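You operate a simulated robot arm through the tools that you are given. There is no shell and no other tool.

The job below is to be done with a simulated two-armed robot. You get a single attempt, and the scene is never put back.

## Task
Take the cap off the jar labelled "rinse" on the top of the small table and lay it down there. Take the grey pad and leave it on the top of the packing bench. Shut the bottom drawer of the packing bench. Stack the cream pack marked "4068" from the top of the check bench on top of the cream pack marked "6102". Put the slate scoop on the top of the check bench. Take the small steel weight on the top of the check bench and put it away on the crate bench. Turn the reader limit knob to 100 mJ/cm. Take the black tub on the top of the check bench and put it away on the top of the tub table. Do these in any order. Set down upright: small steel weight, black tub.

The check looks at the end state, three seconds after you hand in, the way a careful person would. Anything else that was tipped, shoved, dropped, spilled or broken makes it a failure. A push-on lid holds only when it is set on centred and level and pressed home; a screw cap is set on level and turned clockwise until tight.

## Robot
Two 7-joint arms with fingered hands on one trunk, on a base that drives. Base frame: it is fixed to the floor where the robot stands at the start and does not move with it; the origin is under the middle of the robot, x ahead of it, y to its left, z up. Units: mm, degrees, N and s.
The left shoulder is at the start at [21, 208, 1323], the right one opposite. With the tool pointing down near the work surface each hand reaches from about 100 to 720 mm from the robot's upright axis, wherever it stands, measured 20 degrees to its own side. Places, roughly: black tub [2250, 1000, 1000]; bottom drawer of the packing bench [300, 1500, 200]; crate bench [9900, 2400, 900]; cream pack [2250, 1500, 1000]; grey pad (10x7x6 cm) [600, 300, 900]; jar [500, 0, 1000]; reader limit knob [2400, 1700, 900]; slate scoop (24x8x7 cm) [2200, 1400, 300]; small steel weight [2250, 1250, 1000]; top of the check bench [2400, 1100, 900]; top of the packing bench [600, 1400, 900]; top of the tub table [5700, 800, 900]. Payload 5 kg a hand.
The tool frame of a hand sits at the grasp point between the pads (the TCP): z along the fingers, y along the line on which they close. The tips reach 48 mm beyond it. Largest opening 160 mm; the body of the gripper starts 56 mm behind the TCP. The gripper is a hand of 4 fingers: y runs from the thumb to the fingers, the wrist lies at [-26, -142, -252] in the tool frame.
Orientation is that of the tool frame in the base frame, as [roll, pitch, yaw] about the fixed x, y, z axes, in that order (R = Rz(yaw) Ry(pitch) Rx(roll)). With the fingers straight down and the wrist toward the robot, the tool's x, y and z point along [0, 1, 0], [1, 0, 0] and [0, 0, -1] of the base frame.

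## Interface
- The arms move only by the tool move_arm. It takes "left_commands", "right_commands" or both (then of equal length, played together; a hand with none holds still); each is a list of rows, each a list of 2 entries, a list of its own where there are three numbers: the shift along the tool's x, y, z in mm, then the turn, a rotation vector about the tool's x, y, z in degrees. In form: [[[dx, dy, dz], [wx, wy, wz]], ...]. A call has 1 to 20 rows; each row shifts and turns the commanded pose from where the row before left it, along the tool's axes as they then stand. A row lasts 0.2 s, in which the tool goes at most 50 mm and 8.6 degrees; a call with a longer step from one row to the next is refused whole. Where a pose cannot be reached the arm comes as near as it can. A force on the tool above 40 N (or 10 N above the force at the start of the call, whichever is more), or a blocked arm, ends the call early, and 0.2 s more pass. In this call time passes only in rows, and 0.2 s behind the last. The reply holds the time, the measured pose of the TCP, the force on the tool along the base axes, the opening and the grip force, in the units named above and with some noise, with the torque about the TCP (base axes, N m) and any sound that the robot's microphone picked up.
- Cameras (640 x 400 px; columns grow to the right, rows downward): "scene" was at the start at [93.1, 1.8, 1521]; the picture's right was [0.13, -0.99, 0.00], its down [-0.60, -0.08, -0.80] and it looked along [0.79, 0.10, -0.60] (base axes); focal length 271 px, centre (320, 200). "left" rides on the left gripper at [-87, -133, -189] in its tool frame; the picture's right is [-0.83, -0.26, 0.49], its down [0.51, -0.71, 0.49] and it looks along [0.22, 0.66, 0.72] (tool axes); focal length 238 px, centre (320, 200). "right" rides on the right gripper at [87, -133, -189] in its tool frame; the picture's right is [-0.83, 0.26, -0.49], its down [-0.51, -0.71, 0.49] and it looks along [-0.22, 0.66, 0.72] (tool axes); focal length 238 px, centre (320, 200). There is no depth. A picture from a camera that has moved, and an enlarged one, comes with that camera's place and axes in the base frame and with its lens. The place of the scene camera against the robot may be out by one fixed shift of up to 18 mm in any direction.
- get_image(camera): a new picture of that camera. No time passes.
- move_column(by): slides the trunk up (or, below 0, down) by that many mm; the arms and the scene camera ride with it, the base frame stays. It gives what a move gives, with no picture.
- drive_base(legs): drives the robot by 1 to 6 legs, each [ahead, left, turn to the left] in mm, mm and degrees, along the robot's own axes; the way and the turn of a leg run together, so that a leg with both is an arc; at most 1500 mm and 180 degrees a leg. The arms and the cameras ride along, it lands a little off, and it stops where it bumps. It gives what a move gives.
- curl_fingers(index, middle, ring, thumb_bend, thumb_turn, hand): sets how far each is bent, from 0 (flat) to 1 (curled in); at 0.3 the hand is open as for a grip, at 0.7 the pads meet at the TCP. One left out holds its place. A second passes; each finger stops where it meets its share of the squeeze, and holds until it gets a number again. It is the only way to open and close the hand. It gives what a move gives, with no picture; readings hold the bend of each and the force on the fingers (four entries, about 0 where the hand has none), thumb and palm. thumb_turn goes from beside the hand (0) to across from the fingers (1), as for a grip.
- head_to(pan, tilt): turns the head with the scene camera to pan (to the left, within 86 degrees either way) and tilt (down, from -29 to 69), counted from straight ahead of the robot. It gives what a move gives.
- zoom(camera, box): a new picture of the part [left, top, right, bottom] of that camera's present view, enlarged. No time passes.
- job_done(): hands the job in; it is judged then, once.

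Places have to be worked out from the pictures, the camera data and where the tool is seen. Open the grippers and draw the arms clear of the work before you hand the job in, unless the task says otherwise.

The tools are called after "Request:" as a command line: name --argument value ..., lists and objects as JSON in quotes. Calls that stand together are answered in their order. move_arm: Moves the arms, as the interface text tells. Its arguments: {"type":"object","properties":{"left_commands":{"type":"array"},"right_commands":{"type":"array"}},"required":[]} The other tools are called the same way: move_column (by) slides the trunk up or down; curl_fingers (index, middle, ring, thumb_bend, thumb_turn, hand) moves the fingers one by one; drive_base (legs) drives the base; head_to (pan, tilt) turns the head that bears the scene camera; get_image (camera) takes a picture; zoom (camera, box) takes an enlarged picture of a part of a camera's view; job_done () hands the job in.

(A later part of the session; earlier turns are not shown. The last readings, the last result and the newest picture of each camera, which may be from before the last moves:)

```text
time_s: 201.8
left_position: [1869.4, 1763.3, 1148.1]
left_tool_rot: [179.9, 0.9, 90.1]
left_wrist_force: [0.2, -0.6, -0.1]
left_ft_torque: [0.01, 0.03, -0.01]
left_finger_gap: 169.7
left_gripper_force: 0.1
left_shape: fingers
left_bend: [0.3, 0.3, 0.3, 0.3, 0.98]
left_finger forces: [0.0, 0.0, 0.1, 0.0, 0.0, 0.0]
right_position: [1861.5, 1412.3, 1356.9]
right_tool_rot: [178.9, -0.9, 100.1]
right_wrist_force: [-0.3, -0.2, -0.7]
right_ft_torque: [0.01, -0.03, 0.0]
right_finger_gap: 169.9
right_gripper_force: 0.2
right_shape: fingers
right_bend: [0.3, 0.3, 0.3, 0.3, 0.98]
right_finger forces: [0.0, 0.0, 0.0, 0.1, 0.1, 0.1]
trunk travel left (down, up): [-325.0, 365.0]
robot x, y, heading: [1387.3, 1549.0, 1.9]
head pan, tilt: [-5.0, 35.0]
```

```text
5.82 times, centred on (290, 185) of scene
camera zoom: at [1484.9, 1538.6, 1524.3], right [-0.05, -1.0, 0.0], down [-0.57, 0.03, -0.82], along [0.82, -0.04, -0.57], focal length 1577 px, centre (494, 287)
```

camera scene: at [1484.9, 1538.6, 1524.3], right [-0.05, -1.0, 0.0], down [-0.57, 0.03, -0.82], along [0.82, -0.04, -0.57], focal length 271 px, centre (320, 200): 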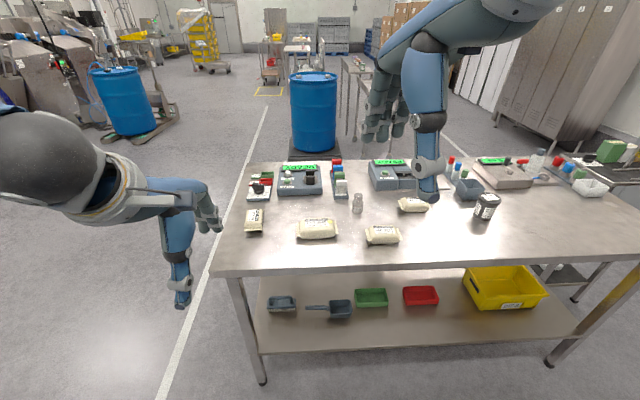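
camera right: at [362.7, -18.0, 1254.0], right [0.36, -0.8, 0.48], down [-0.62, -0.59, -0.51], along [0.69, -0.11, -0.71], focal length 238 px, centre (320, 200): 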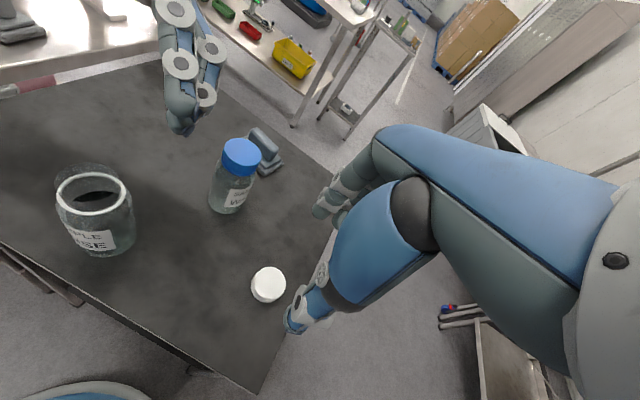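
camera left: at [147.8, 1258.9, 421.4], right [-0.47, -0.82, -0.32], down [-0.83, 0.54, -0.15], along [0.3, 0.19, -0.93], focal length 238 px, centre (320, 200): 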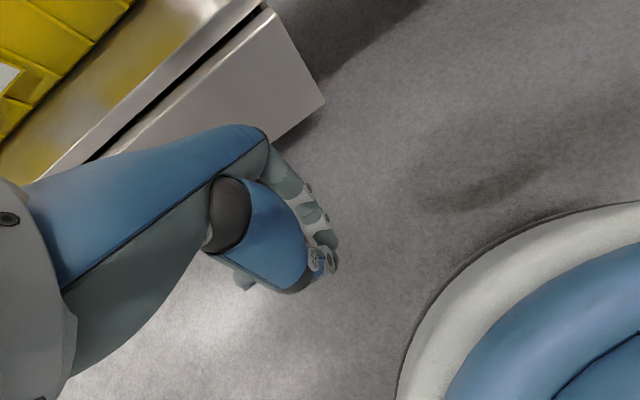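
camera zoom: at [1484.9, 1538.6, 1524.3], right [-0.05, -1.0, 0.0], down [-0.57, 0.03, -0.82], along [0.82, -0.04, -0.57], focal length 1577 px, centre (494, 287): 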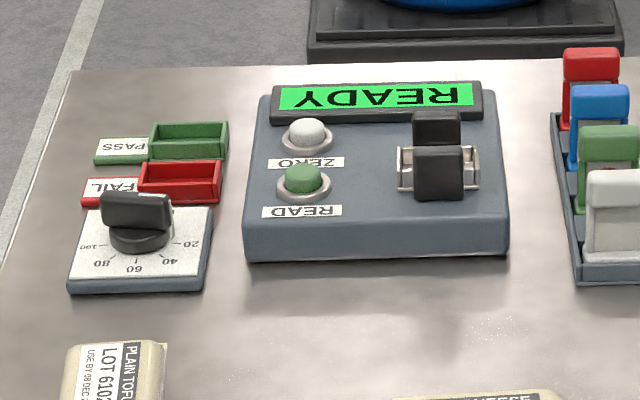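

Readable: LOT 6102 at far left (turned lengthwise), 4652 and 3942 in front, 4068 behind at right; the dial with 20–100 marks is at the left back; the scoop lies on the lower shelf. I straighten the heading and drive closer to the bench.

Request:
drive_base --legs '[[0, 0, -2], [260, 0, 0]]'

Request:
head_to --pan 15 --tilt 45

Request:
get_image --camera "scene"

Request:
get_image --camera "left"

```text
time_s: 204.0
left_position: [2136.4, 1744.2, 1148.9]
left_tool_rot: [180.0, 0.8, 87.9]
left_wrist_force: [0.7, 1.6, 0.2]
left_ft_torque: [0.0, 0.1, -0.04]
left_finger_gap: 169.6
left_gripper_force: 0.1
left_shape: fingers
left_bend: [0.3, 0.3, 0.3, 0.3, 0.98]
left_finger forces: [0.1, 0.1, 0.1, 0.0, 0.0, 0.0]
right_position: [2115.0, 1393.5, 1356.7]
right_tool_rot: [179.1, -0.9, 98.0]
right_wrist_force: [1.5, 0.5, -0.7]
right_ft_torque: [0.01, 0.08, 0.04]
right_finger_gap: 169.7
right_gripper_force: 0.0
right_shape: fingers
right_bend: [0.3, 0.3, 0.3, 0.3, 0.98]
right_finger forces: [0.0, 0.0, 0.0, 0.0, 0.0, 0.0]
trunk travel left (down, up): [-325.0, 365.0]
robot x, y, heading: [1648.4, 1553.0, 0.0]
head pan, tilt: [-5.0, 35.0]
```

```text
time_s: 204.8
left_position: [2134.3, 1745.5, 1149.2]
left_tool_rot: [179.8, 0.8, 87.9]
left_wrist_force: [-0.6, -1.2, -0.4]
left_ft_torque: [0.01, -0.01, 0.02]
left_finger_gap: 169.5
left_gripper_force: 0.0
left_shape: fingers
left_bend: [0.3, 0.3, 0.3, 0.3, 0.98]
left_finger forces: [0.1, 0.0, 0.0, 0.1, 0.0, 0.0]
right_position: [2114.7, 1393.4, 1355.9]
right_tool_rot: [179.0, -0.9, 98.0]
right_wrist_force: [0.3, -0.2, 0.0]
right_ft_torque: [0.03, 0.02, 0.0]
right_finger_gap: 169.6
right_gripper_force: 0.2
right_shape: fingers
right_bend: [0.3, 0.3, 0.3, 0.3, 0.98]
right_finger forces: [0.1, 0.0, 0.0, 0.1, 0.0, 0.0]
trunk travel left (down, up): [-325.0, 365.0]
robot x, y, heading: [1652.9, 1555.2, -0.0]
head pan, tilt: [15.0, 45.0]
```

```text
taken
camera scene: at [1733.4, 1563.5, 1509.5], right [0.26, -0.97, 0.0], down [-0.68, -0.18, -0.71], along [0.68, 0.18, -0.71], focal length 271 px, centre (320, 200)
```

scene: 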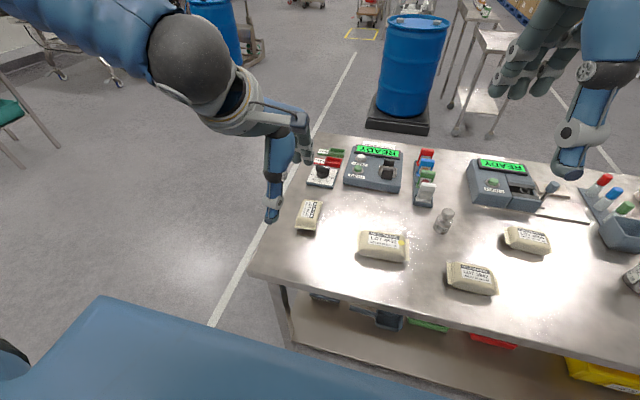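

```text
taken
camera left: at [1999.1, 1665.6, 1337.6], right [-0.29, -0.83, -0.48], down [-0.69, 0.53, -0.5], along [0.66, 0.18, -0.72], focal length 238 px, centre (320, 200)
```

left: 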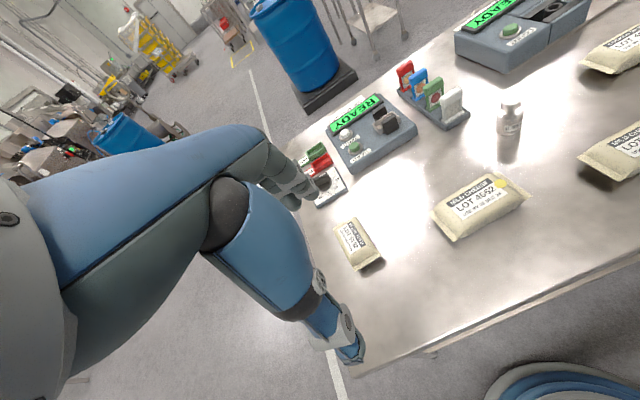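

I zoom on the knob from the left camera to read where it points.

Request:
zoom --camera "left" --box '[280, 80, 440, 220]'

Request:
zoom --camera "scene" --box '[290, 135, 370, 195]'

Request:
zoom --camera "scene" --box '[400, 180, 580, 300]'

```text
2.86 times, centred on (360, 150) of left
camera zoom: at [1999.1, 1665.6, 1337.6], right [-0.29, -0.83, -0.48], down [-0.69, 0.53, -0.5], along [0.66, 0.18, -0.72], focal length 681 px, centre (206, 343)
```

zoom: 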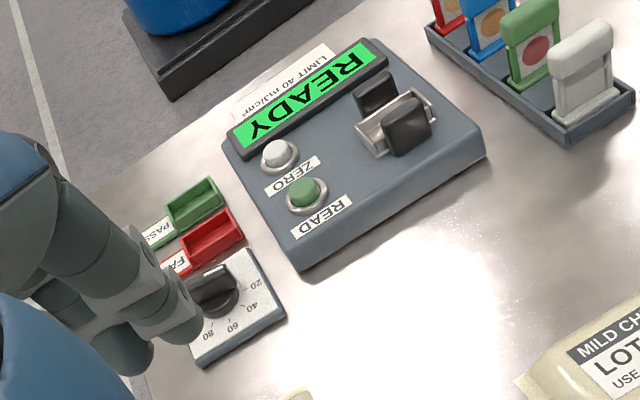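

```text
6.67 times, centred on (330, 165) of scene
camera zoom: at [1733.4, 1563.5, 1509.5], right [0.26, -0.97, 0.0], down [-0.68, -0.18, -0.71], along [0.68, 0.18, -0.71], focal length 1807 px, centre (253, 433)
```

zoom: 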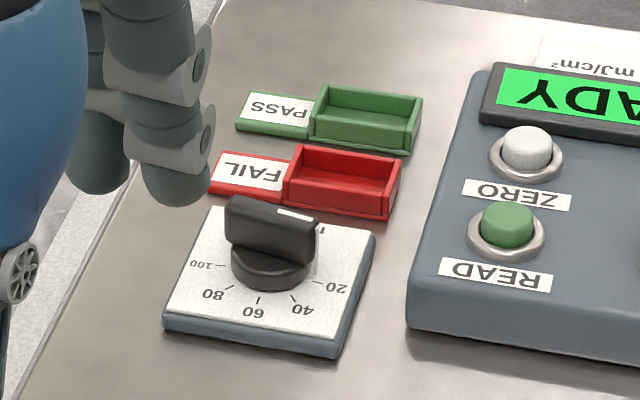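

```text
3.33 times, centred on (490, 240) of scene
camera zoom: at [1733.4, 1563.5, 1509.5], right [0.26, -0.97, 0.0], down [-0.68, -0.18, -0.71], along [0.68, 0.18, -0.71], focal length 904 px, centre (-247, 67)
```

zoom: 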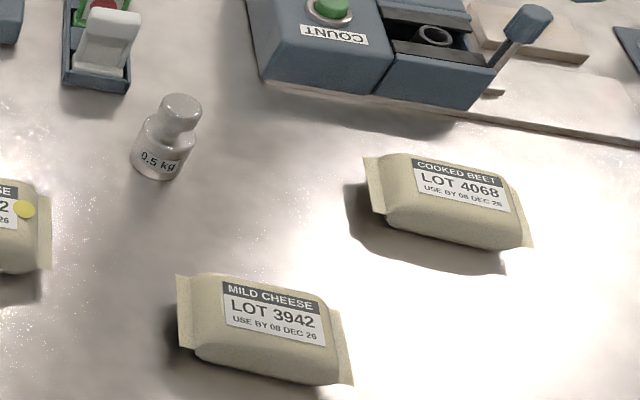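

The knob's white pointer is near the 20–25 side; 100 lies on the opposite side (about 160° clockwise) and is best reached from the bench's left end later. First I fetch pack 4068: I strafe right so the left hand is over it.

Request:
drive_base --legs '[[30, -590, 0]]'

Request:
get_image --camera "scene"

Request:
get_image --camera "left"

```text
time_s: 208.1
left_position: [2164.9, 1179.2, 1147.7]
left_tool_rot: [179.9, 0.8, 88.8]
left_wrist_force: [-0.1, 0.1, -0.3]
left_ft_torque: [0.02, -0.01, 0.0]
left_finger_gap: 169.8
left_gripper_force: 0.1
left_shape: fingers
left_bend: [0.3, 0.3, 0.3, 0.3, 0.98]
left_finger forces: [0.0, 0.0, 0.1, 0.1, 0.0, 0.0]
right_position: [2150.6, 828.0, 1357.7]
right_tool_rot: [179.1, -1.1, 98.9]
right_wrist_force: [-0.5, -0.1, 0.1]
right_ft_torque: [0.06, 0.0, 0.03]
right_finger_gap: 169.9
right_gripper_force: 0.0
right_shape: fingers
right_bend: [0.3, 0.3, 0.3, 0.3, 0.98]
right_finger forces: [0.0, 0.0, 0.1, 0.0, 0.0, 0.0]
trunk travel left (down, up): [-325.0, 365.0]
robot x, y, heading: [1682.5, 982.8, 0.9]
head pan, tilt: [15.0, 45.0]
```

```text
taken
camera scene: at [1767.1, 992.3, 1509.4], right [0.27, -0.96, 0.0], down [-0.68, -0.19, -0.71], along [0.68, 0.19, -0.71], focal length 271 px, centre (320, 200)
```

scene: 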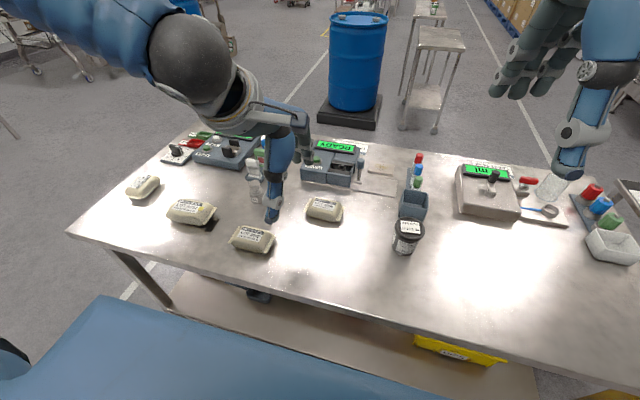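

```text
taken
camera left: at [2031.4, 1098.6, 1337.5], right [-0.28, -0.83, -0.48], down [-0.7, 0.51, -0.5], along [0.66, 0.19, -0.72], focal length 238 px, centre (320, 200)
```

left: 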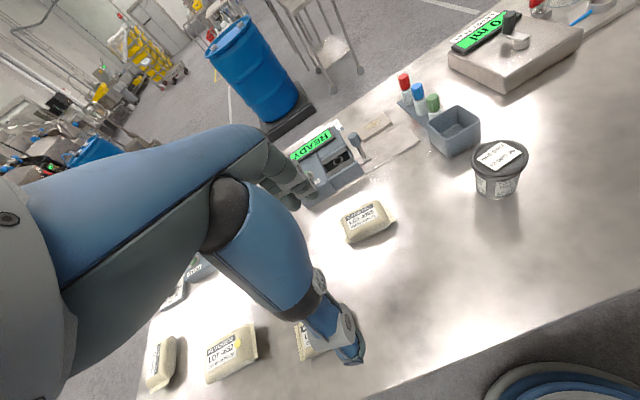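

Pack 4068 is judged at [2290, 1134], its long side about 8° off the bench's length. I bring the left hand above it with matching yaw.

Request:
move_arm --left_commands '[[[-14, 42, 0], [0, 0, 0]], [[-14, 42, 0], [0, 0, 0]], [[-14, 42, 0], [0, 0, 7]], [[0, 0, 45], [0, 0, 0]], [[0, 0, 35], [0, 0, 0]]]'

Request:
get_image --camera "left"

Request:
zoom --camera "scene" --box '[230, 150, 400, 270]'

```text
time_s: 209.3
left_position: [2290.5, 1135.3, 1069.4]
left_tool_rot: [179.7, 0.8, 81.7]
left_wrist_force: [0.9, 0.0, 0.2]
left_ft_torque: [-0.04, 0.11, -0.02]
left_finger_gap: 169.9
left_gripper_force: 0.0
left_shape: fingers
left_bend: [0.3, 0.3, 0.3, 0.3, 0.98]
left_finger forces: [0.0, 0.1, 0.0, 0.0, 0.0, 0.0]
right_position: [2150.2, 830.0, 1356.9]
right_tool_rot: [179.1, -0.8, 99.0]
right_wrist_force: [0.8, 0.7, -0.6]
right_ft_torque: [-0.01, 0.08, 0.01]
right_finger_gap: 170.1
right_gripper_force: 0.0
right_shape: fingers
right_bend: [0.3, 0.3, 0.3, 0.3, 0.98]
right_finger forces: [0.0, 0.0, 0.0, 0.2, 0.0, 0.0]
trunk travel left (down, up): [-325.0, 365.0]
robot x, y, heading: [1681.2, 982.0, 0.7]
head pan, tilt: [15.0, 45.0]
```

```text
taken
camera left: at [2147.3, 1070.4, 1258.8], right [-0.37, -0.8, -0.48], down [-0.63, 0.6, -0.5], along [0.68, 0.11, -0.72], focal length 238 px, centre (320, 200)
```

left: 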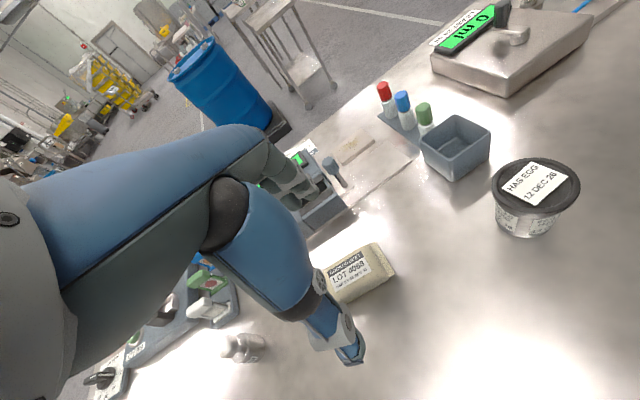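

```text
3.33 times, centred on (315, 210) of scene
camera zoom: at [1768.2, 993.6, 1509.3], right [0.27, -0.96, 0.0], down [-0.68, -0.19, -0.71], along [0.68, 0.19, -0.71], focal length 904 px, centre (337, 167)
```

zoom: 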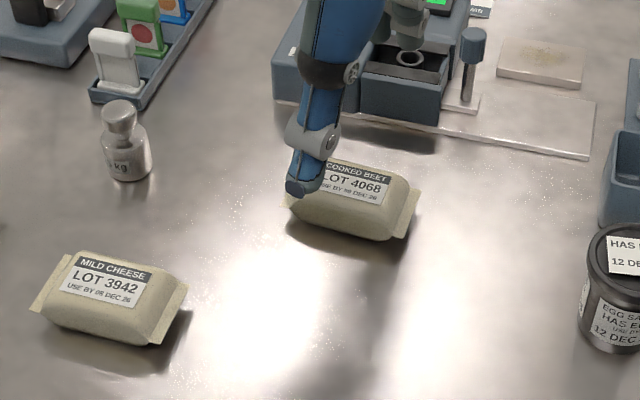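

The meter block stands close behind the pack, so I narrow the hand opening before descending.

Request:
curl_fingers --hand "left" --index 0.48 --middle 0.48 --ring 0.48 --thumb_bend 0.46

Request:
move_arm --left_commands '[[[0, 3, 35], [0, 0, 0]], [[0, 0, 30], [0, 0, 0]]]'

Request:
get_image --camera "left"

Request:
zoom --camera "scene" --box '[230, 150, 400, 270]'

```text
time_s: 210.3
left_position: [2290.5, 1135.6, 1069.9]
left_tool_rot: [179.7, 0.7, 81.8]
left_wrist_force: [0.2, -0.4, 0.2]
left_ft_torque: [0.01, -0.03, 0.03]
left_finger_gap: 103.3
left_gripper_force: 0.1
left_shape: fingers
left_bend: [0.48, 0.48, 0.48, 0.46, 0.99]
left_finger forces: [0.1, 0.0, 0.0, 0.1, 0.0, 0.1]
right_position: [2150.4, 828.6, 1356.1]
right_tool_rot: [179.1, -0.9, 98.9]
right_wrist_force: [0.6, -0.2, -0.1]
right_ft_torque: [0.02, 0.01, 0.03]
right_finger_gap: 169.8
right_gripper_force: 0.0
right_shape: fingers
right_bend: [0.3, 0.3, 0.3, 0.3, 0.98]
right_finger forces: [0.0, 0.0, 0.0, 0.0, 0.0, 0.1]
trunk travel left (down, up): [-325.0, 365.0]
robot x, y, heading: [1680.5, 978.8, 0.8]
head pan, tilt: [15.0, 45.0]
```

```text
time_s: 210.9
left_position: [2295.7, 1133.2, 1005.0]
left_tool_rot: [179.7, 0.7, 81.7]
left_wrist_force: [1.3, 0.0, 1.7]
left_ft_torque: [0.03, 0.06, -0.01]
left_finger_gap: 103.4
left_gripper_force: 0.1
left_shape: fingers
left_bend: [0.48, 0.48, 0.48, 0.46, 0.99]
left_finger forces: [0.0, 0.0, 0.0, 0.0, 0.0, 0.0]
right_position: [2150.3, 829.4, 1357.1]
right_tool_rot: [179.1, -1.0, 98.9]
right_wrist_force: [1.2, 0.7, 0.0]
right_ft_torque: [-0.04, 0.03, 0.0]
right_finger_gap: 169.7
right_gripper_force: 0.0
right_shape: fingers
right_bend: [0.3, 0.3, 0.3, 0.3, 0.98]
right_finger forces: [0.1, 0.1, 0.1, 0.1, 0.0, 0.0]
trunk travel left (down, up): [-325.0, 365.0]
robot x, y, heading: [1680.8, 979.2, 1.0]
head pan, tilt: [15.0, 45.0]
```

```text
taken
camera left: at [2151.2, 1069.3, 1194.1], right [-0.37, -0.8, -0.48], down [-0.63, 0.6, -0.5], along [0.68, 0.11, -0.72], focal length 238 px, centre (320, 200)
```

left: 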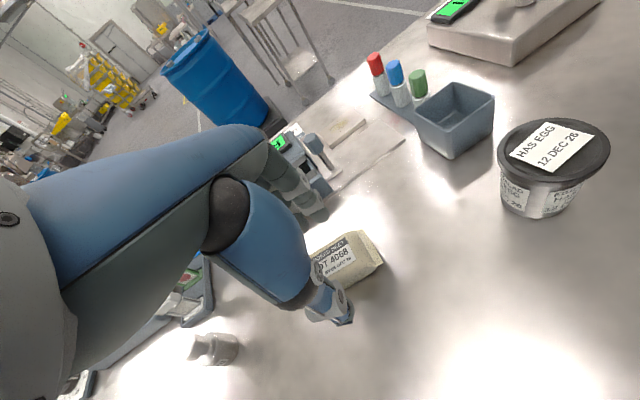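

```text
3.33 times, centred on (315, 210) of scene
camera zoom: at [1767.4, 993.3, 1509.4], right [0.27, -0.96, 0.0], down [-0.68, -0.19, -0.71], along [0.68, 0.19, -0.71], focal length 904 px, centre (337, 167)
```

zoom: 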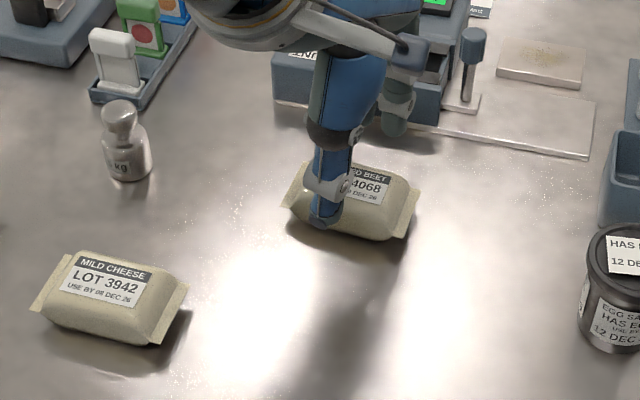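

Fingers flank the pack well. I shift 6 mm nearer and lower in small steps until the tips are at the bench.

Request:
move_arm --left_commands '[[[0, -6, 25], [0, 0, 0]], [[0, 0, 12], [0, 0, 0]], [[0, 0, 5], [0, 0, 0]], [[0, 0, 5], [0, 0, 0]], [[0, 0, 4], [0, 0, 0]], [[0, 0, 4], [0, 0, 0]], [[0, 0, 4], [0, 0, 0]]]'

Request:
get_image --camera "left"

Request:
zoom --camera "scene" --box '[230, 150, 400, 270]'

```text
time_s: 212.5
left_position: [2287.3, 1135.0, 945.2]
left_tool_rot: [179.9, 0.7, 81.7]
left_wrist_force: [-0.1, -0.7, 0.3]
left_ft_torque: [0.0, 0.03, -0.02]
left_finger_gap: 104.1
left_gripper_force: 0.6
left_shape: fingers
left_bend: [0.48, 0.48, 0.48, 0.46, 0.99]
left_finger forces: [0.3, 0.0, 0.1, 0.0, 0.0, 0.1]
right_position: [2150.0, 828.8, 1356.7]
right_tool_rot: [179.0, -1.0, 98.9]
right_wrist_force: [0.1, -0.2, 0.0]
right_ft_torque: [0.02, 0.01, -0.02]
right_finger_gap: 169.6
right_gripper_force: 0.1
right_shape: fingers
right_bend: [0.3, 0.3, 0.3, 0.3, 0.98]
right_finger forces: [0.0, 0.0, 0.1, 0.0, 0.0, 0.1]
trunk travel left (down, up): [-325.0, 365.0]
robot x, y, heading: [1679.3, 980.8, 1.1]
head pan, tilt: [15.0, 45.0]
```

```text
taken
camera left: at [2143.8, 1069.6, 1133.8], right [-0.38, -0.8, -0.48], down [-0.63, 0.6, -0.5], along [0.68, 0.11, -0.72], focal length 238 px, centre (320, 200)
```

left: 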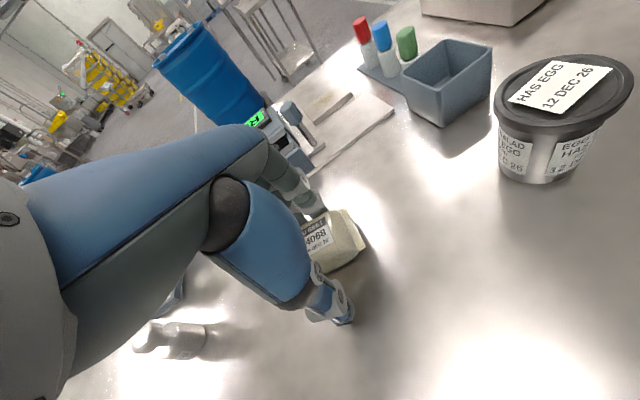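

```text
3.33 times, centred on (315, 210) of scene
camera zoom: at [1767.2, 992.9, 1509.4], right [0.27, -0.96, 0.0], down [-0.68, -0.19, -0.71], along [0.68, 0.19, -0.71], focal length 904 px, centre (337, 167)
```

zoom: 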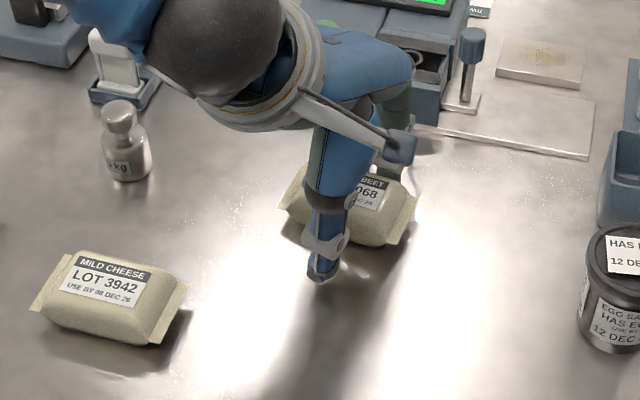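

The tips are close to the bench on both sides of the pack. I close the hand on it.

Request:
curl_fingers --hand "left" --index 0.66 --middle 0.66 --ring 0.66 --thumb_bend 0.66

Request:
get_image --camera "left"

Request:
zoom --camera "scene" --box '[230, 150, 400, 270]'

```text
time_s: 213.5
left_position: [2287.2, 1134.3, 944.1]
left_tool_rot: [179.8, 0.8, 81.8]
left_wrist_force: [-0.9, 0.8, 0.6]
left_ft_torque: [-0.01, 0.15, -0.03]
left_finger_gap: 64.2
left_gripper_force: 22.5
left_shape: fingers
left_bend: [0.6, 0.62, 0.63, 0.56, 1.0]
left_finger forces: [8.7, 8.7, 5.2, 0.0, 22.6, 0.1]
right_position: [2150.3, 829.2, 1355.8]
right_tool_rot: [179.0, -0.9, 98.9]
right_wrist_force: [0.7, -0.8, -0.3]
right_ft_torque: [-0.02, -0.02, 0.0]
right_finger_gap: 169.9
right_gripper_force: 0.0
right_shape: fingers
right_bend: [0.3, 0.3, 0.3, 0.3, 0.98]
right_finger forces: [0.1, 0.1, 0.0, 0.0, 0.0, 0.1]
trunk travel left (down, up): [-325.0, 365.0]
robot x, y, heading: [1682.4, 981.1, 1.1]
head pan, tilt: [15.0, 45.0]
```

```text
taken
camera left: at [2143.9, 1069.8, 1134.0], right [-0.37, -0.8, -0.48], down [-0.63, 0.6, -0.5], along [0.68, 0.11, -0.72], focal length 238 px, centre (320, 200)
```

left: 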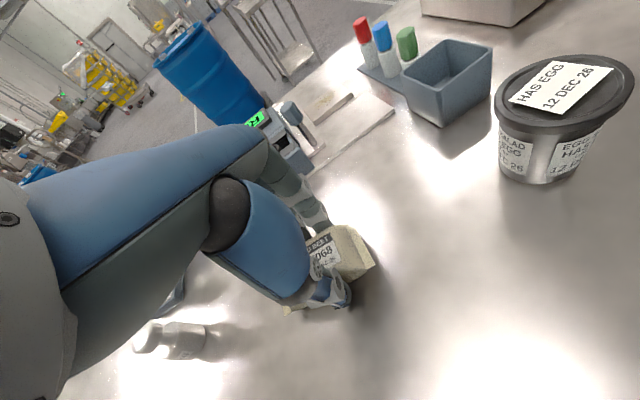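

```text
3.33 times, centred on (315, 210) of scene
camera zoom: at [1767.1, 992.9, 1509.4], right [0.27, -0.96, 0.0], down [-0.68, -0.19, -0.71], along [0.68, 0.19, -0.71], focal length 904 px, centre (337, 167)
```

zoom: 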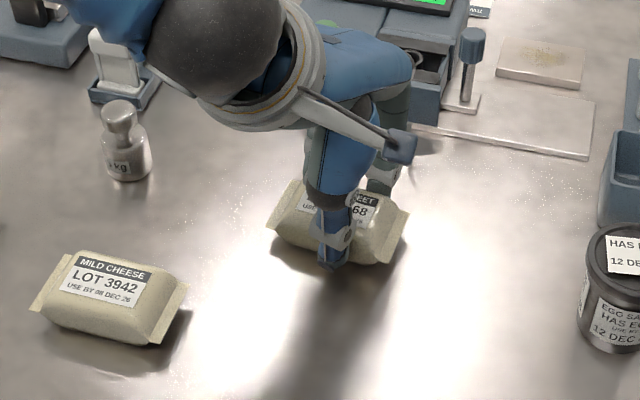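

All digits hold the pack (gap 64 mm, 22 N). I lift it straight up.

Request:
move_arm --left_commands '[[[0, 0, -10], [0, 0, 0]], [[0, 0, -25], [0, 0, 0]], [[0, 0, -40], [0, 0, 0]], [[0, 0, -45], [0, 0, 0]], [[0, -20, -30], [0, 0, 0]]]'

Request:
get_image --camera "left"

Request:
get_image --camera "scene"

```text
time_s: 214.7
left_position: [2267.6, 1140.3, 1096.7]
left_tool_rot: [179.8, 0.6, 81.8]
left_wrist_force: [-2.2, -0.2, -2.8]
left_ft_torque: [-0.02, -0.15, 0.04]
left_finger_gap: 64.1
left_gripper_force: 22.0
left_shape: fingers
left_bend: [0.6, 0.62, 0.63, 0.56, 1.0]
left_finger forces: [8.7, 8.4, 5.0, 0.0, 22.4, 0.0]
right_position: [2148.6, 829.3, 1357.5]
right_tool_rot: [178.9, -1.0, 98.9]
right_wrist_force: [-1.1, 0.1, -0.4]
right_ft_torque: [-0.04, -0.13, -0.05]
right_finger_gap: 170.0
right_gripper_force: 0.1
right_shape: fingers
right_bend: [0.3, 0.3, 0.3, 0.3, 0.98]
right_finger forces: [0.1, 0.0, 0.1, 0.1, 0.2, 0.0]
trunk travel left (down, up): [-325.0, 365.0]
robot x, y, heading: [1679.3, 981.0, 0.8]
head pan, tilt: [15.0, 45.0]
```

```text
taken
camera left: at [2123.8, 1076.1, 1286.0], right [-0.37, -0.8, -0.48], down [-0.63, 0.6, -0.5], along [0.68, 0.11, -0.72], focal length 238 px, centre (320, 200)
```

left: 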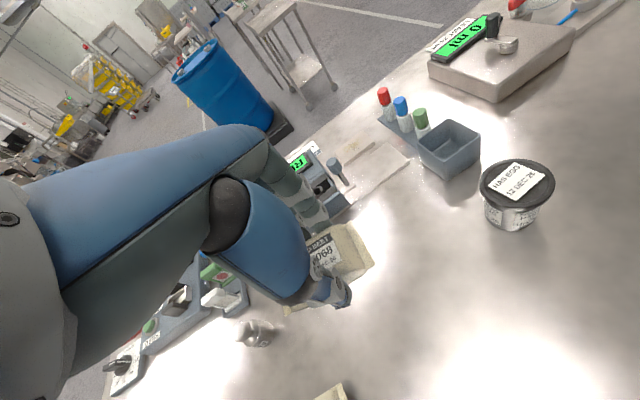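

```text
taken
camera scene: at [1765.3, 993.2, 1509.6], right [0.27, -0.96, 0.0], down [-0.68, -0.19, -0.71], along [0.68, 0.19, -0.71], focal length 271 px, centre (320, 200)
```

scene: 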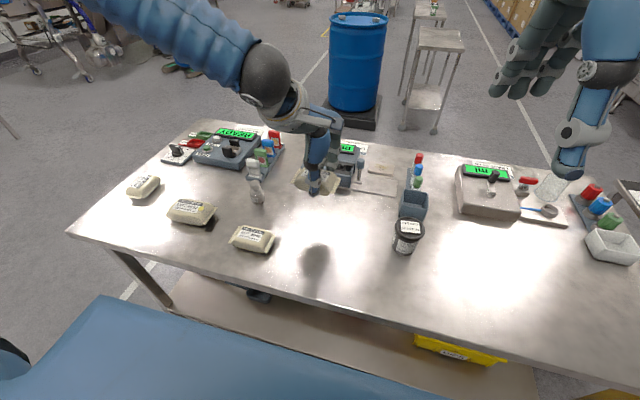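

The pack is secure. I drive left with it to where pack 6102 lies.

Request:
drive_base --legs '[[0, 0, -0.9], [-10, 540, 0]]'

Request:
get_image --camera "scene"

Request:
get_image --camera "left"

```text
time_s: 218.1
left_position: [2268.7, 1646.0, 1096.9]
left_tool_rot: [179.8, 0.8, 80.2]
left_wrist_force: [-0.7, 0.6, -2.3]
left_ft_torque: [-0.07, -0.02, -0.02]
left_finger_gap: 64.4
left_gripper_force: 21.9
left_shape: fingers
left_bend: [0.6, 0.62, 0.63, 0.56, 1.0]
left_finger forces: [8.9, 8.4, 5.0, 0.0, 22.3, 0.1]
right_position: [2140.8, 1338.6, 1357.3]
right_tool_rot: [179.1, -1.0, 97.3]
right_wrist_force: [0.0, 1.0, 0.3]
right_ft_torque: [-0.01, 0.01, -0.02]
right_finger_gap: 169.8
right_gripper_force: 0.0
right_shape: fingers
right_bend: [0.3, 0.3, 0.3, 0.3, 0.98]
right_finger forces: [0.0, 0.1, 0.0, 0.1, 0.1, 0.0]
trunk travel left (down, up): [-325.0, 365.0]
robot x, y, heading: [1675.1, 1505.0, -0.8]
head pan, tilt: [15.0, 45.0]
```

```text
taken
camera scene: at [1762.4, 1513.9, 1509.4], right [0.24, -0.97, 0.0], down [-0.69, -0.17, -0.71], along [0.69, 0.17, -0.71], focal length 271 px, centre (320, 200)
```

scene: 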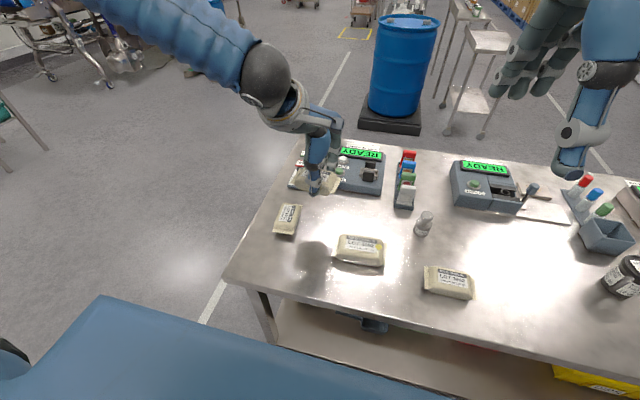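

```text
taken
camera left: at [2122.9, 1586.8, 1285.2], right [-0.4, -0.78, -0.48], down [-0.61, 0.61, -0.5], along [0.68, 0.09, -0.72], focal length 238 px, centre (320, 200)
```

left: 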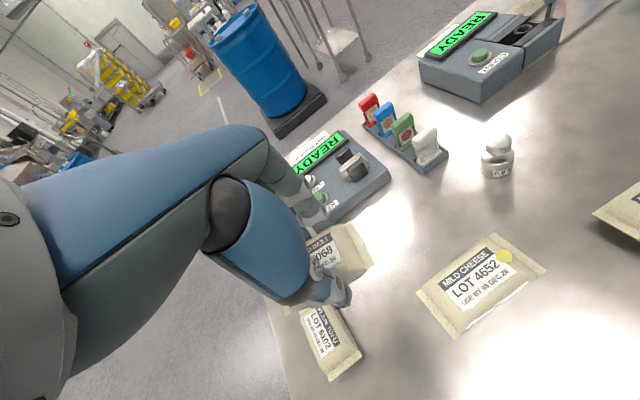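

Pack 6102 is judged at [2225, 1730] with its long side toward the back. I turn the left hand 80° clockwise so that 4068 lies lengthwise too.

Request:
move_arm --left_commands '[[[0, 0, 0], [0, 0, 8]], [[0, 0, 0], [0, 0, 8]], [[0, 0, 0], [0, 0, 8]], [[0, 0, 0], [0, 0, 8]], [[0, 0, 0], [0, 0, 8]], [[0, 0, 0], [0, 0, 8]], [[0, 0, 0], [0, 0, 8]], [[0, 0, 0], [0, 0, 8]], [[0, 0, 0], [0, 0, 8]], [[0, 0, 0], [0, 0, 8]]]'

Request:
get_image --camera "left"

Request:
get_image --camera "scene"

```text
time_s: 220.3
left_position: [2268.4, 1647.8, 1096.1]
left_tool_rot: [179.1, 0.1, 0.0]
left_wrist_force: [0.2, -0.5, -2.6]
left_ft_torque: [-0.03, 0.07, 0.01]
left_finger_gap: 63.9
left_gripper_force: 21.7
left_shape: fingers
left_bend: [0.6, 0.62, 0.63, 0.56, 1.0]
left_finger forces: [9.0, 8.2, 4.9, 0.1, 21.8, 0.0]
right_position: [2140.4, 1339.0, 1357.4]
right_tool_rot: [179.1, -0.9, 97.3]
right_wrist_force: [0.5, 0.6, -0.2]
right_ft_torque: [0.0, 0.04, 0.03]
right_finger_gap: 169.7
right_gripper_force: 0.0
right_shape: fingers
right_bend: [0.3, 0.3, 0.3, 0.3, 0.98]
right_finger forces: [0.0, 0.1, 0.0, 0.0, 0.0, 0.0]
trunk travel left (down, up): [-325.0, 365.0]
robot x, y, heading: [1673.2, 1502.3, -0.9]
head pan, tilt: [15.0, 45.0]
```

```text
taken
camera left: at [2181.7, 1782.5, 1282.6], right [-0.84, 0.25, -0.49], down [0.5, 0.7, -0.5], along [0.22, -0.67, -0.71], focal length 238 px, centre (320, 200)
```

left: 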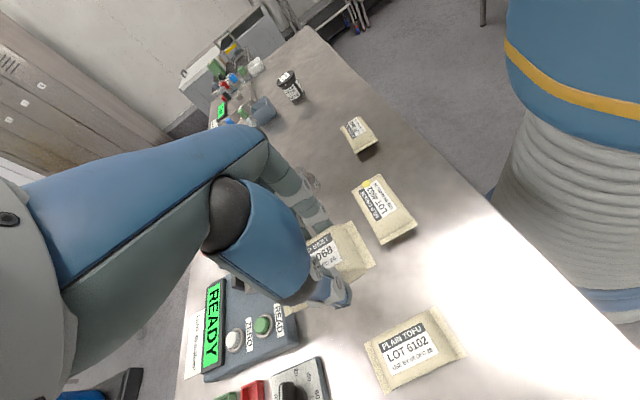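

```text
taken
camera scene: at [1763.2, 1513.3, 1509.4], right [0.24, -0.97, 0.0], down [-0.69, -0.17, -0.71], along [0.68, 0.17, -0.71], focal length 271 px, centre (320, 200)
```

scene: 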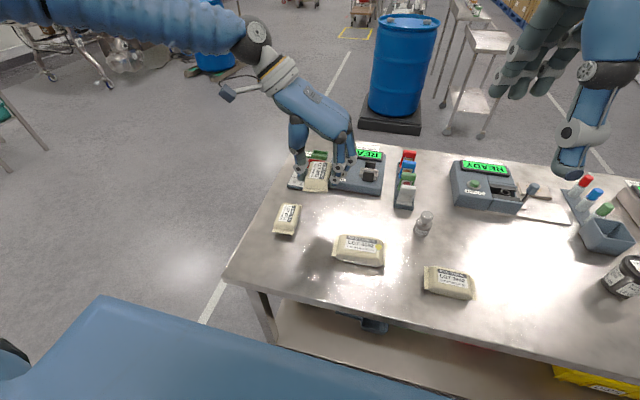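

The turn worked. I move over 6102 and check the alignment from the cameras.

Request:
move_arm --left_commands '[[[-19, -44, 8], [0, 0, 0]], [[-19, -44, 8], [0, 0, 0]]]'

Request:
get_image --camera "left"

Request:
zoom --camera "scene" --box '[230, 130, 380, 260]'

```text
time_s: 220.9
left_position: [2229.1, 1735.6, 1078.3]
left_tool_rot: [179.1, -0.1, 0.1]
left_wrist_force: [0.1, -0.6, -2.3]
left_ft_torque: [-0.01, 0.04, -0.01]
left_finger_gap: 63.9
left_gripper_force: 22.1
left_shape: fingers
left_bend: [0.6, 0.62, 0.63, 0.56, 1.0]
left_finger forces: [9.0, 8.3, 5.0, 0.0, 22.2, 0.0]
right_position: [2139.2, 1339.2, 1356.3]
right_tool_rot: [178.9, -0.9, 97.2]
right_wrist_force: [0.4, 0.7, -0.1]
right_ft_torque: [-0.08, -0.08, -0.05]
right_finger_gap: 169.8
right_gripper_force: 0.2
right_shape: fingers
right_bend: [0.3, 0.3, 0.3, 0.3, 0.98]
right_finger forces: [0.1, 0.1, 0.1, 0.1, 0.0, 0.0]
trunk travel left (down, up): [-325.0, 365.0]
robot x, y, heading: [1678.8, 1502.2, -1.1]
head pan, tilt: [15.0, 45.0]
```

```text
taken
camera left: at [2143.0, 1870.9, 1265.1], right [-0.83, 0.25, -0.49], down [0.51, 0.7, -0.5], along [0.22, -0.67, -0.71], focal length 238 px, centre (320, 200)
```

left: 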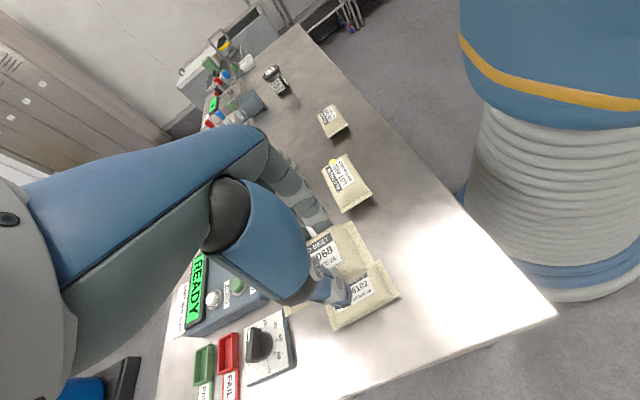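

```text
3.08 times, centred on (305, 195) of scene
camera zoom: at [1762.0, 1514.5, 1509.4], right [0.24, -0.97, 0.0], down [-0.69, -0.17, -0.71], along [0.69, 0.17, -0.71], focal length 834 px, centre (366, 215)
```

zoom: 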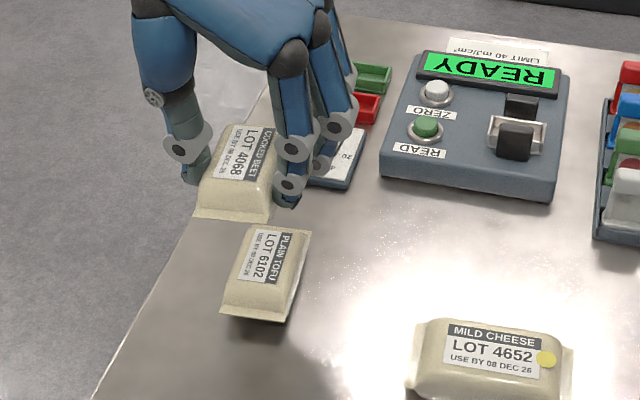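

Both views put 6102 under the held pack within about 8 mm. I lower it slowly until it rests on 6102.

Request:
move_arm --left_commands '[[[3, 0, 25], [0, 0, 0]], [[0, 0, 25], [0, 0, 0]], [[0, 0, 12], [0, 0, 0]]]'

Request:
get_image --camera "left"

Request:
zoom --camera "scene" --box '[230, 130, 380, 260]'

```text
time_s: 221.7
left_position: [2234.6, 1734.4, 1017.1]
left_tool_rot: [179.2, -0.1, 0.3]
left_wrist_force: [0.4, 0.6, -1.5]
left_ft_torque: [-0.04, 0.02, -0.01]
left_finger_gap: 63.7
left_gripper_force: 22.2
left_shape: fingers
left_bend: [0.6, 0.62, 0.63, 0.56, 1.0]
left_finger forces: [9.0, 8.2, 5.0, 0.0, 22.2, 0.0]
right_position: [2140.4, 1339.6, 1356.2]
right_tool_rot: [179.1, -1.0, 97.3]
right_wrist_force: [-1.0, -0.1, -0.8]
right_ft_torque: [0.01, 0.01, 0.01]
right_finger_gap: 169.8
right_gripper_force: 0.1
right_shape: fingers
right_bend: [0.3, 0.3, 0.3, 0.3, 0.98]
right_finger forces: [0.0, 0.1, 0.1, 0.1, 0.0, 0.1]
trunk travel left (down, up): [-325.0, 365.0]
robot x, y, heading: [1676.8, 1504.0, -0.8]
head pan, tilt: [15.0, 45.0]
```

```text
taken
camera left: at [2147.1, 1868.8, 1204.0], right [-0.83, 0.25, -0.49], down [0.5, 0.7, -0.5], along [0.22, -0.66, -0.71], focal length 238 px, centre (320, 200)
```

left: 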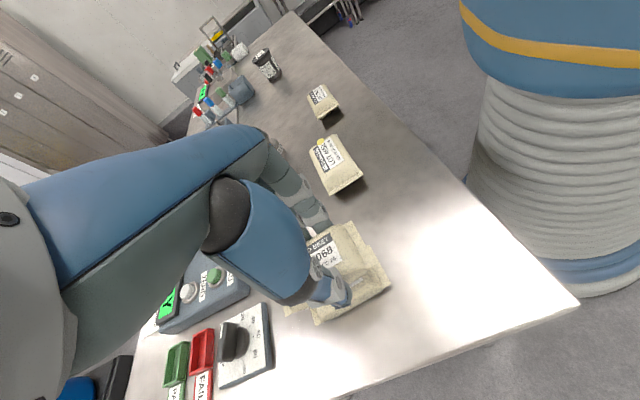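

```text
3.08 times, centred on (305, 195) of scene
camera zoom: at [1762.7, 1513.5, 1509.4], right [0.24, -0.97, 0.0], down [-0.69, -0.17, -0.71], along [0.69, 0.17, -0.71], focal length 834 px, centre (366, 215)
```

zoom: 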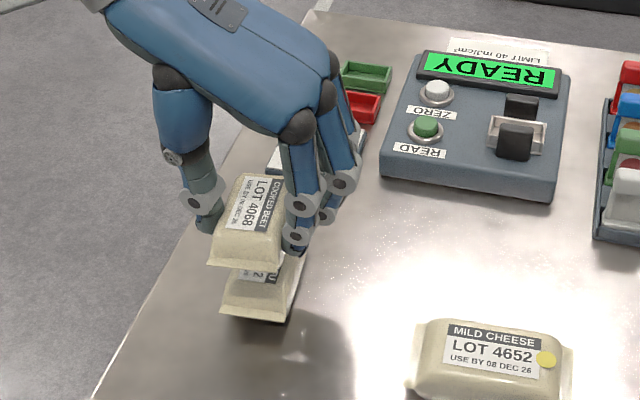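

Well aligned; I nudge 5 mm to the right and lower in 3 mm steps until contact.

Request:
move_arm --left_commands '[[[0, 5, 6], [0, 0, 0]], [[0, 0, 5], [0, 0, 0]], [[0, 0, 4], [0, 0, 0]], [[0, 0, 3], [0, 0, 0]], [[0, 0, 3], [0, 0, 0]], [[0, 0, 3], [0, 0, 0]], [[0, 0, 2], [0, 0, 0]]]'

Request:
zoom --camera "scene" --box '[230, 130, 380, 260]'

```text
time_s: 223.3
left_position: [2233.1, 1728.3, 991.3]
left_tool_rot: [179.1, 0.0, 0.2]
left_wrist_force: [-0.1, 0.4, -2.2]
left_ft_torque: [-0.04, 0.06, -0.02]
left_finger_gap: 63.9
left_gripper_force: 22.0
left_shape: fingers
left_bend: [0.6, 0.62, 0.63, 0.56, 1.0]
left_finger forces: [9.0, 8.0, 4.9, 0.0, 22.3, 0.0]
right_position: [2139.6, 1338.4, 1356.3]
right_tool_rot: [179.2, -0.9, 97.3]
right_wrist_force: [-0.3, -0.3, 0.1]
right_ft_torque: [-0.02, -0.03, -0.03]
right_finger_gap: 169.8
right_gripper_force: 0.1
right_shape: fingers
right_bend: [0.3, 0.3, 0.3, 0.3, 0.98]
right_finger forces: [0.0, 0.0, 0.1, 0.0, 0.0, 0.1]
trunk travel left (down, up): [-325.0, 365.0]
robot x, y, heading: [1676.7, 1507.3, -0.7]
head pan, tilt: [15.0, 45.0]
```

```text
3.08 times, centred on (305, 195) of scene
camera zoom: at [1762.5, 1513.5, 1509.4], right [0.24, -0.97, 0.0], down [-0.69, -0.17, -0.71], along [0.69, 0.17, -0.71], focal length 834 px, centre (366, 215)
```

zoom: 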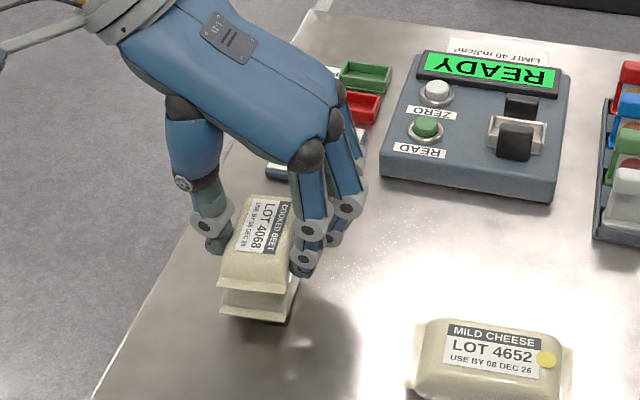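

Alignment looks right. I continue in 2 mm steps to contact.

Request:
move_arm --left_commands '[[[0, 0, 2], [0, 0, 0]], [[0, 0, 2], [0, 0, 0]], [[0, 0, 2], [0, 0, 0]], [[0, 0, 2], [0, 0, 0]], [[0, 0, 2], [0, 0, 0]]]'

Request:
zoom --camera "scene" --box '[230, 130, 380, 260]'

```text
time_s: 224.5
left_position: [2233.9, 1727.3, 982.6]
left_tool_rot: [179.2, -0.2, 0.2]
left_wrist_force: [1.7, 1.0, 21.8]
left_ft_torque: [0.61, 0.07, -0.02]
left_finger_gap: 63.9
left_gripper_force: 23.8
left_shape: fingers
left_bend: [0.61, 0.62, 0.63, 0.57, 1.0]
left_finger forces: [9.8, 7.9, 5.5, 0.1, 24.7, 0.0]
right_position: [2139.0, 1338.6, 1356.3]
right_tool_rot: [179.0, -0.9, 97.3]
right_wrist_force: [-0.2, 0.8, -0.3]
right_ft_torque: [0.0, 0.02, 0.0]
right_finger_gap: 169.8
right_gripper_force: 0.0
right_shape: fingers
right_bend: [0.3, 0.3, 0.3, 0.3, 0.98]
right_finger forces: [0.0, 0.0, 0.0, 0.0, 0.0, 0.1]
trunk travel left (down, up): [-325.0, 365.0]
robot x, y, heading: [1675.3, 1505.0, -0.6]
head pan, tilt: [15.0, 45.0]
```

```text
3.08 times, centred on (305, 195) of scene
camera zoom: at [1761.4, 1512.8, 1509.7], right [0.24, -0.97, 0.0], down [-0.69, -0.17, -0.71], along [0.69, 0.17, -0.71], focal length 834 px, centre (366, 215)
```

zoom: 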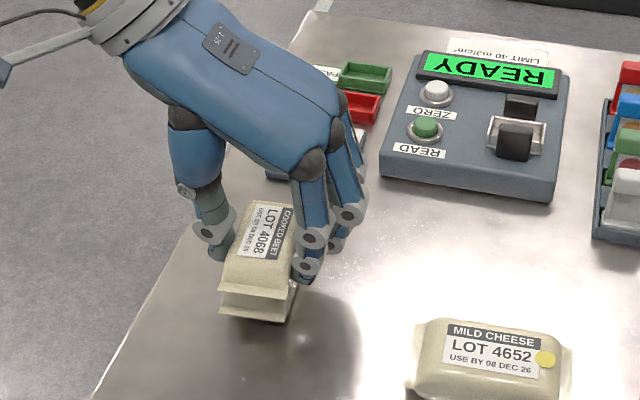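

It rests on 6102 (22 N). I relieve 2 mm and open the hand.

Request:
move_arm --left_commands '[[[0, 0, -2], [0, 0, 0]]]'

Request:
curl_fingers --hand "left" --index 0.46 --middle 0.46 --ring 0.46 --thumb_bend 0.44

Request:
zoom --camera "scene" --box '[230, 130, 380, 260]'

Request:
get_image --camera "left"

```text
time_s: 224.9
left_position: [2233.1, 1726.0, 982.9]
left_tool_rot: [179.3, -0.1, 0.0]
left_wrist_force: [4.5, -2.0, 14.8]
left_ft_torque: [0.32, -0.04, -0.04]
left_finger_gap: 63.6
left_gripper_force: 24.2
left_shape: fingers
left_bend: [0.6, 0.62, 0.63, 0.57, 1.0]
left_finger forces: [10.4, 8.6, 6.0, 0.0, 23.4, 0.0]
right_position: [2140.6, 1336.5, 1355.4]
right_tool_rot: [179.0, -0.9, 97.2]
right_wrist_force: [-0.4, -0.8, -0.2]
right_ft_torque: [0.0, 0.02, -0.02]
right_finger_gap: 170.1
right_gripper_force: 0.0
right_shape: fingers
right_bend: [0.3, 0.3, 0.3, 0.3, 0.98]
right_finger forces: [0.1, 0.0, 0.0, 0.1, 0.1, 0.0]
trunk travel left (down, up): [-325.0, 365.0]
robot x, y, heading: [1676.7, 1501.4, -0.8]
head pan, tilt: [15.0, 45.0]
```

```text
time_s: 225.9
left_position: [2232.6, 1728.0, 983.2]
left_tool_rot: [179.2, 0.0, 0.2]
left_wrist_force: [-0.3, -0.2, 0.0]
left_ft_torque: [-0.02, 0.0, 0.02]
left_finger_gap: 110.6
left_gripper_force: 0.2
left_shape: fingers
left_bend: [0.46, 0.46, 0.46, 0.44, 0.99]
left_finger forces: [0.1, 0.0, 0.0, 0.1, 0.1, 0.1]
right_position: [2140.3, 1337.8, 1355.9]
right_tool_rot: [179.0, -1.0, 97.4]
right_wrist_force: [-0.6, -0.1, -0.4]
right_ft_torque: [0.02, -0.04, 0.0]
right_finger_gap: 170.0
right_gripper_force: 0.1
right_shape: fingers
right_bend: [0.3, 0.3, 0.3, 0.3, 0.98]
right_finger forces: [0.1, 0.1, 0.0, 0.0, 0.0, 0.0]
trunk travel left (down, up): [-325.0, 365.0]
robot x, y, heading: [1681.1, 1504.4, -0.8]
head pan, tilt: [15.0, 45.0]
```

```text
3.08 times, centred on (305, 195) of scene
camera zoom: at [1762.2, 1513.3, 1509.4], right [0.24, -0.97, 0.0], down [-0.69, -0.17, -0.71], along [0.69, 0.17, -0.71], focal length 834 px, centre (366, 215)
```

zoom: 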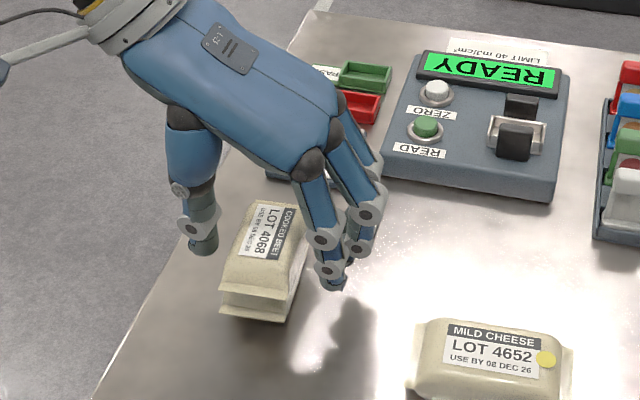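

```text
taken
camera left: at [2145.8, 1863.2, 1169.5], right [-0.83, 0.25, -0.49], down [0.5, 0.7, -0.5], along [0.22, -0.66, -0.71], focal length 238 px, centre (320, 200)
```

left: 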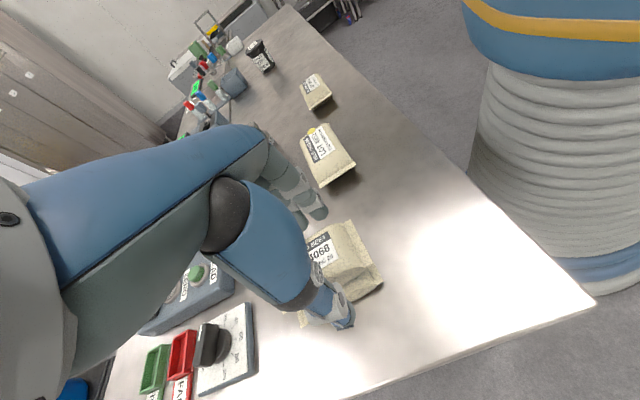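

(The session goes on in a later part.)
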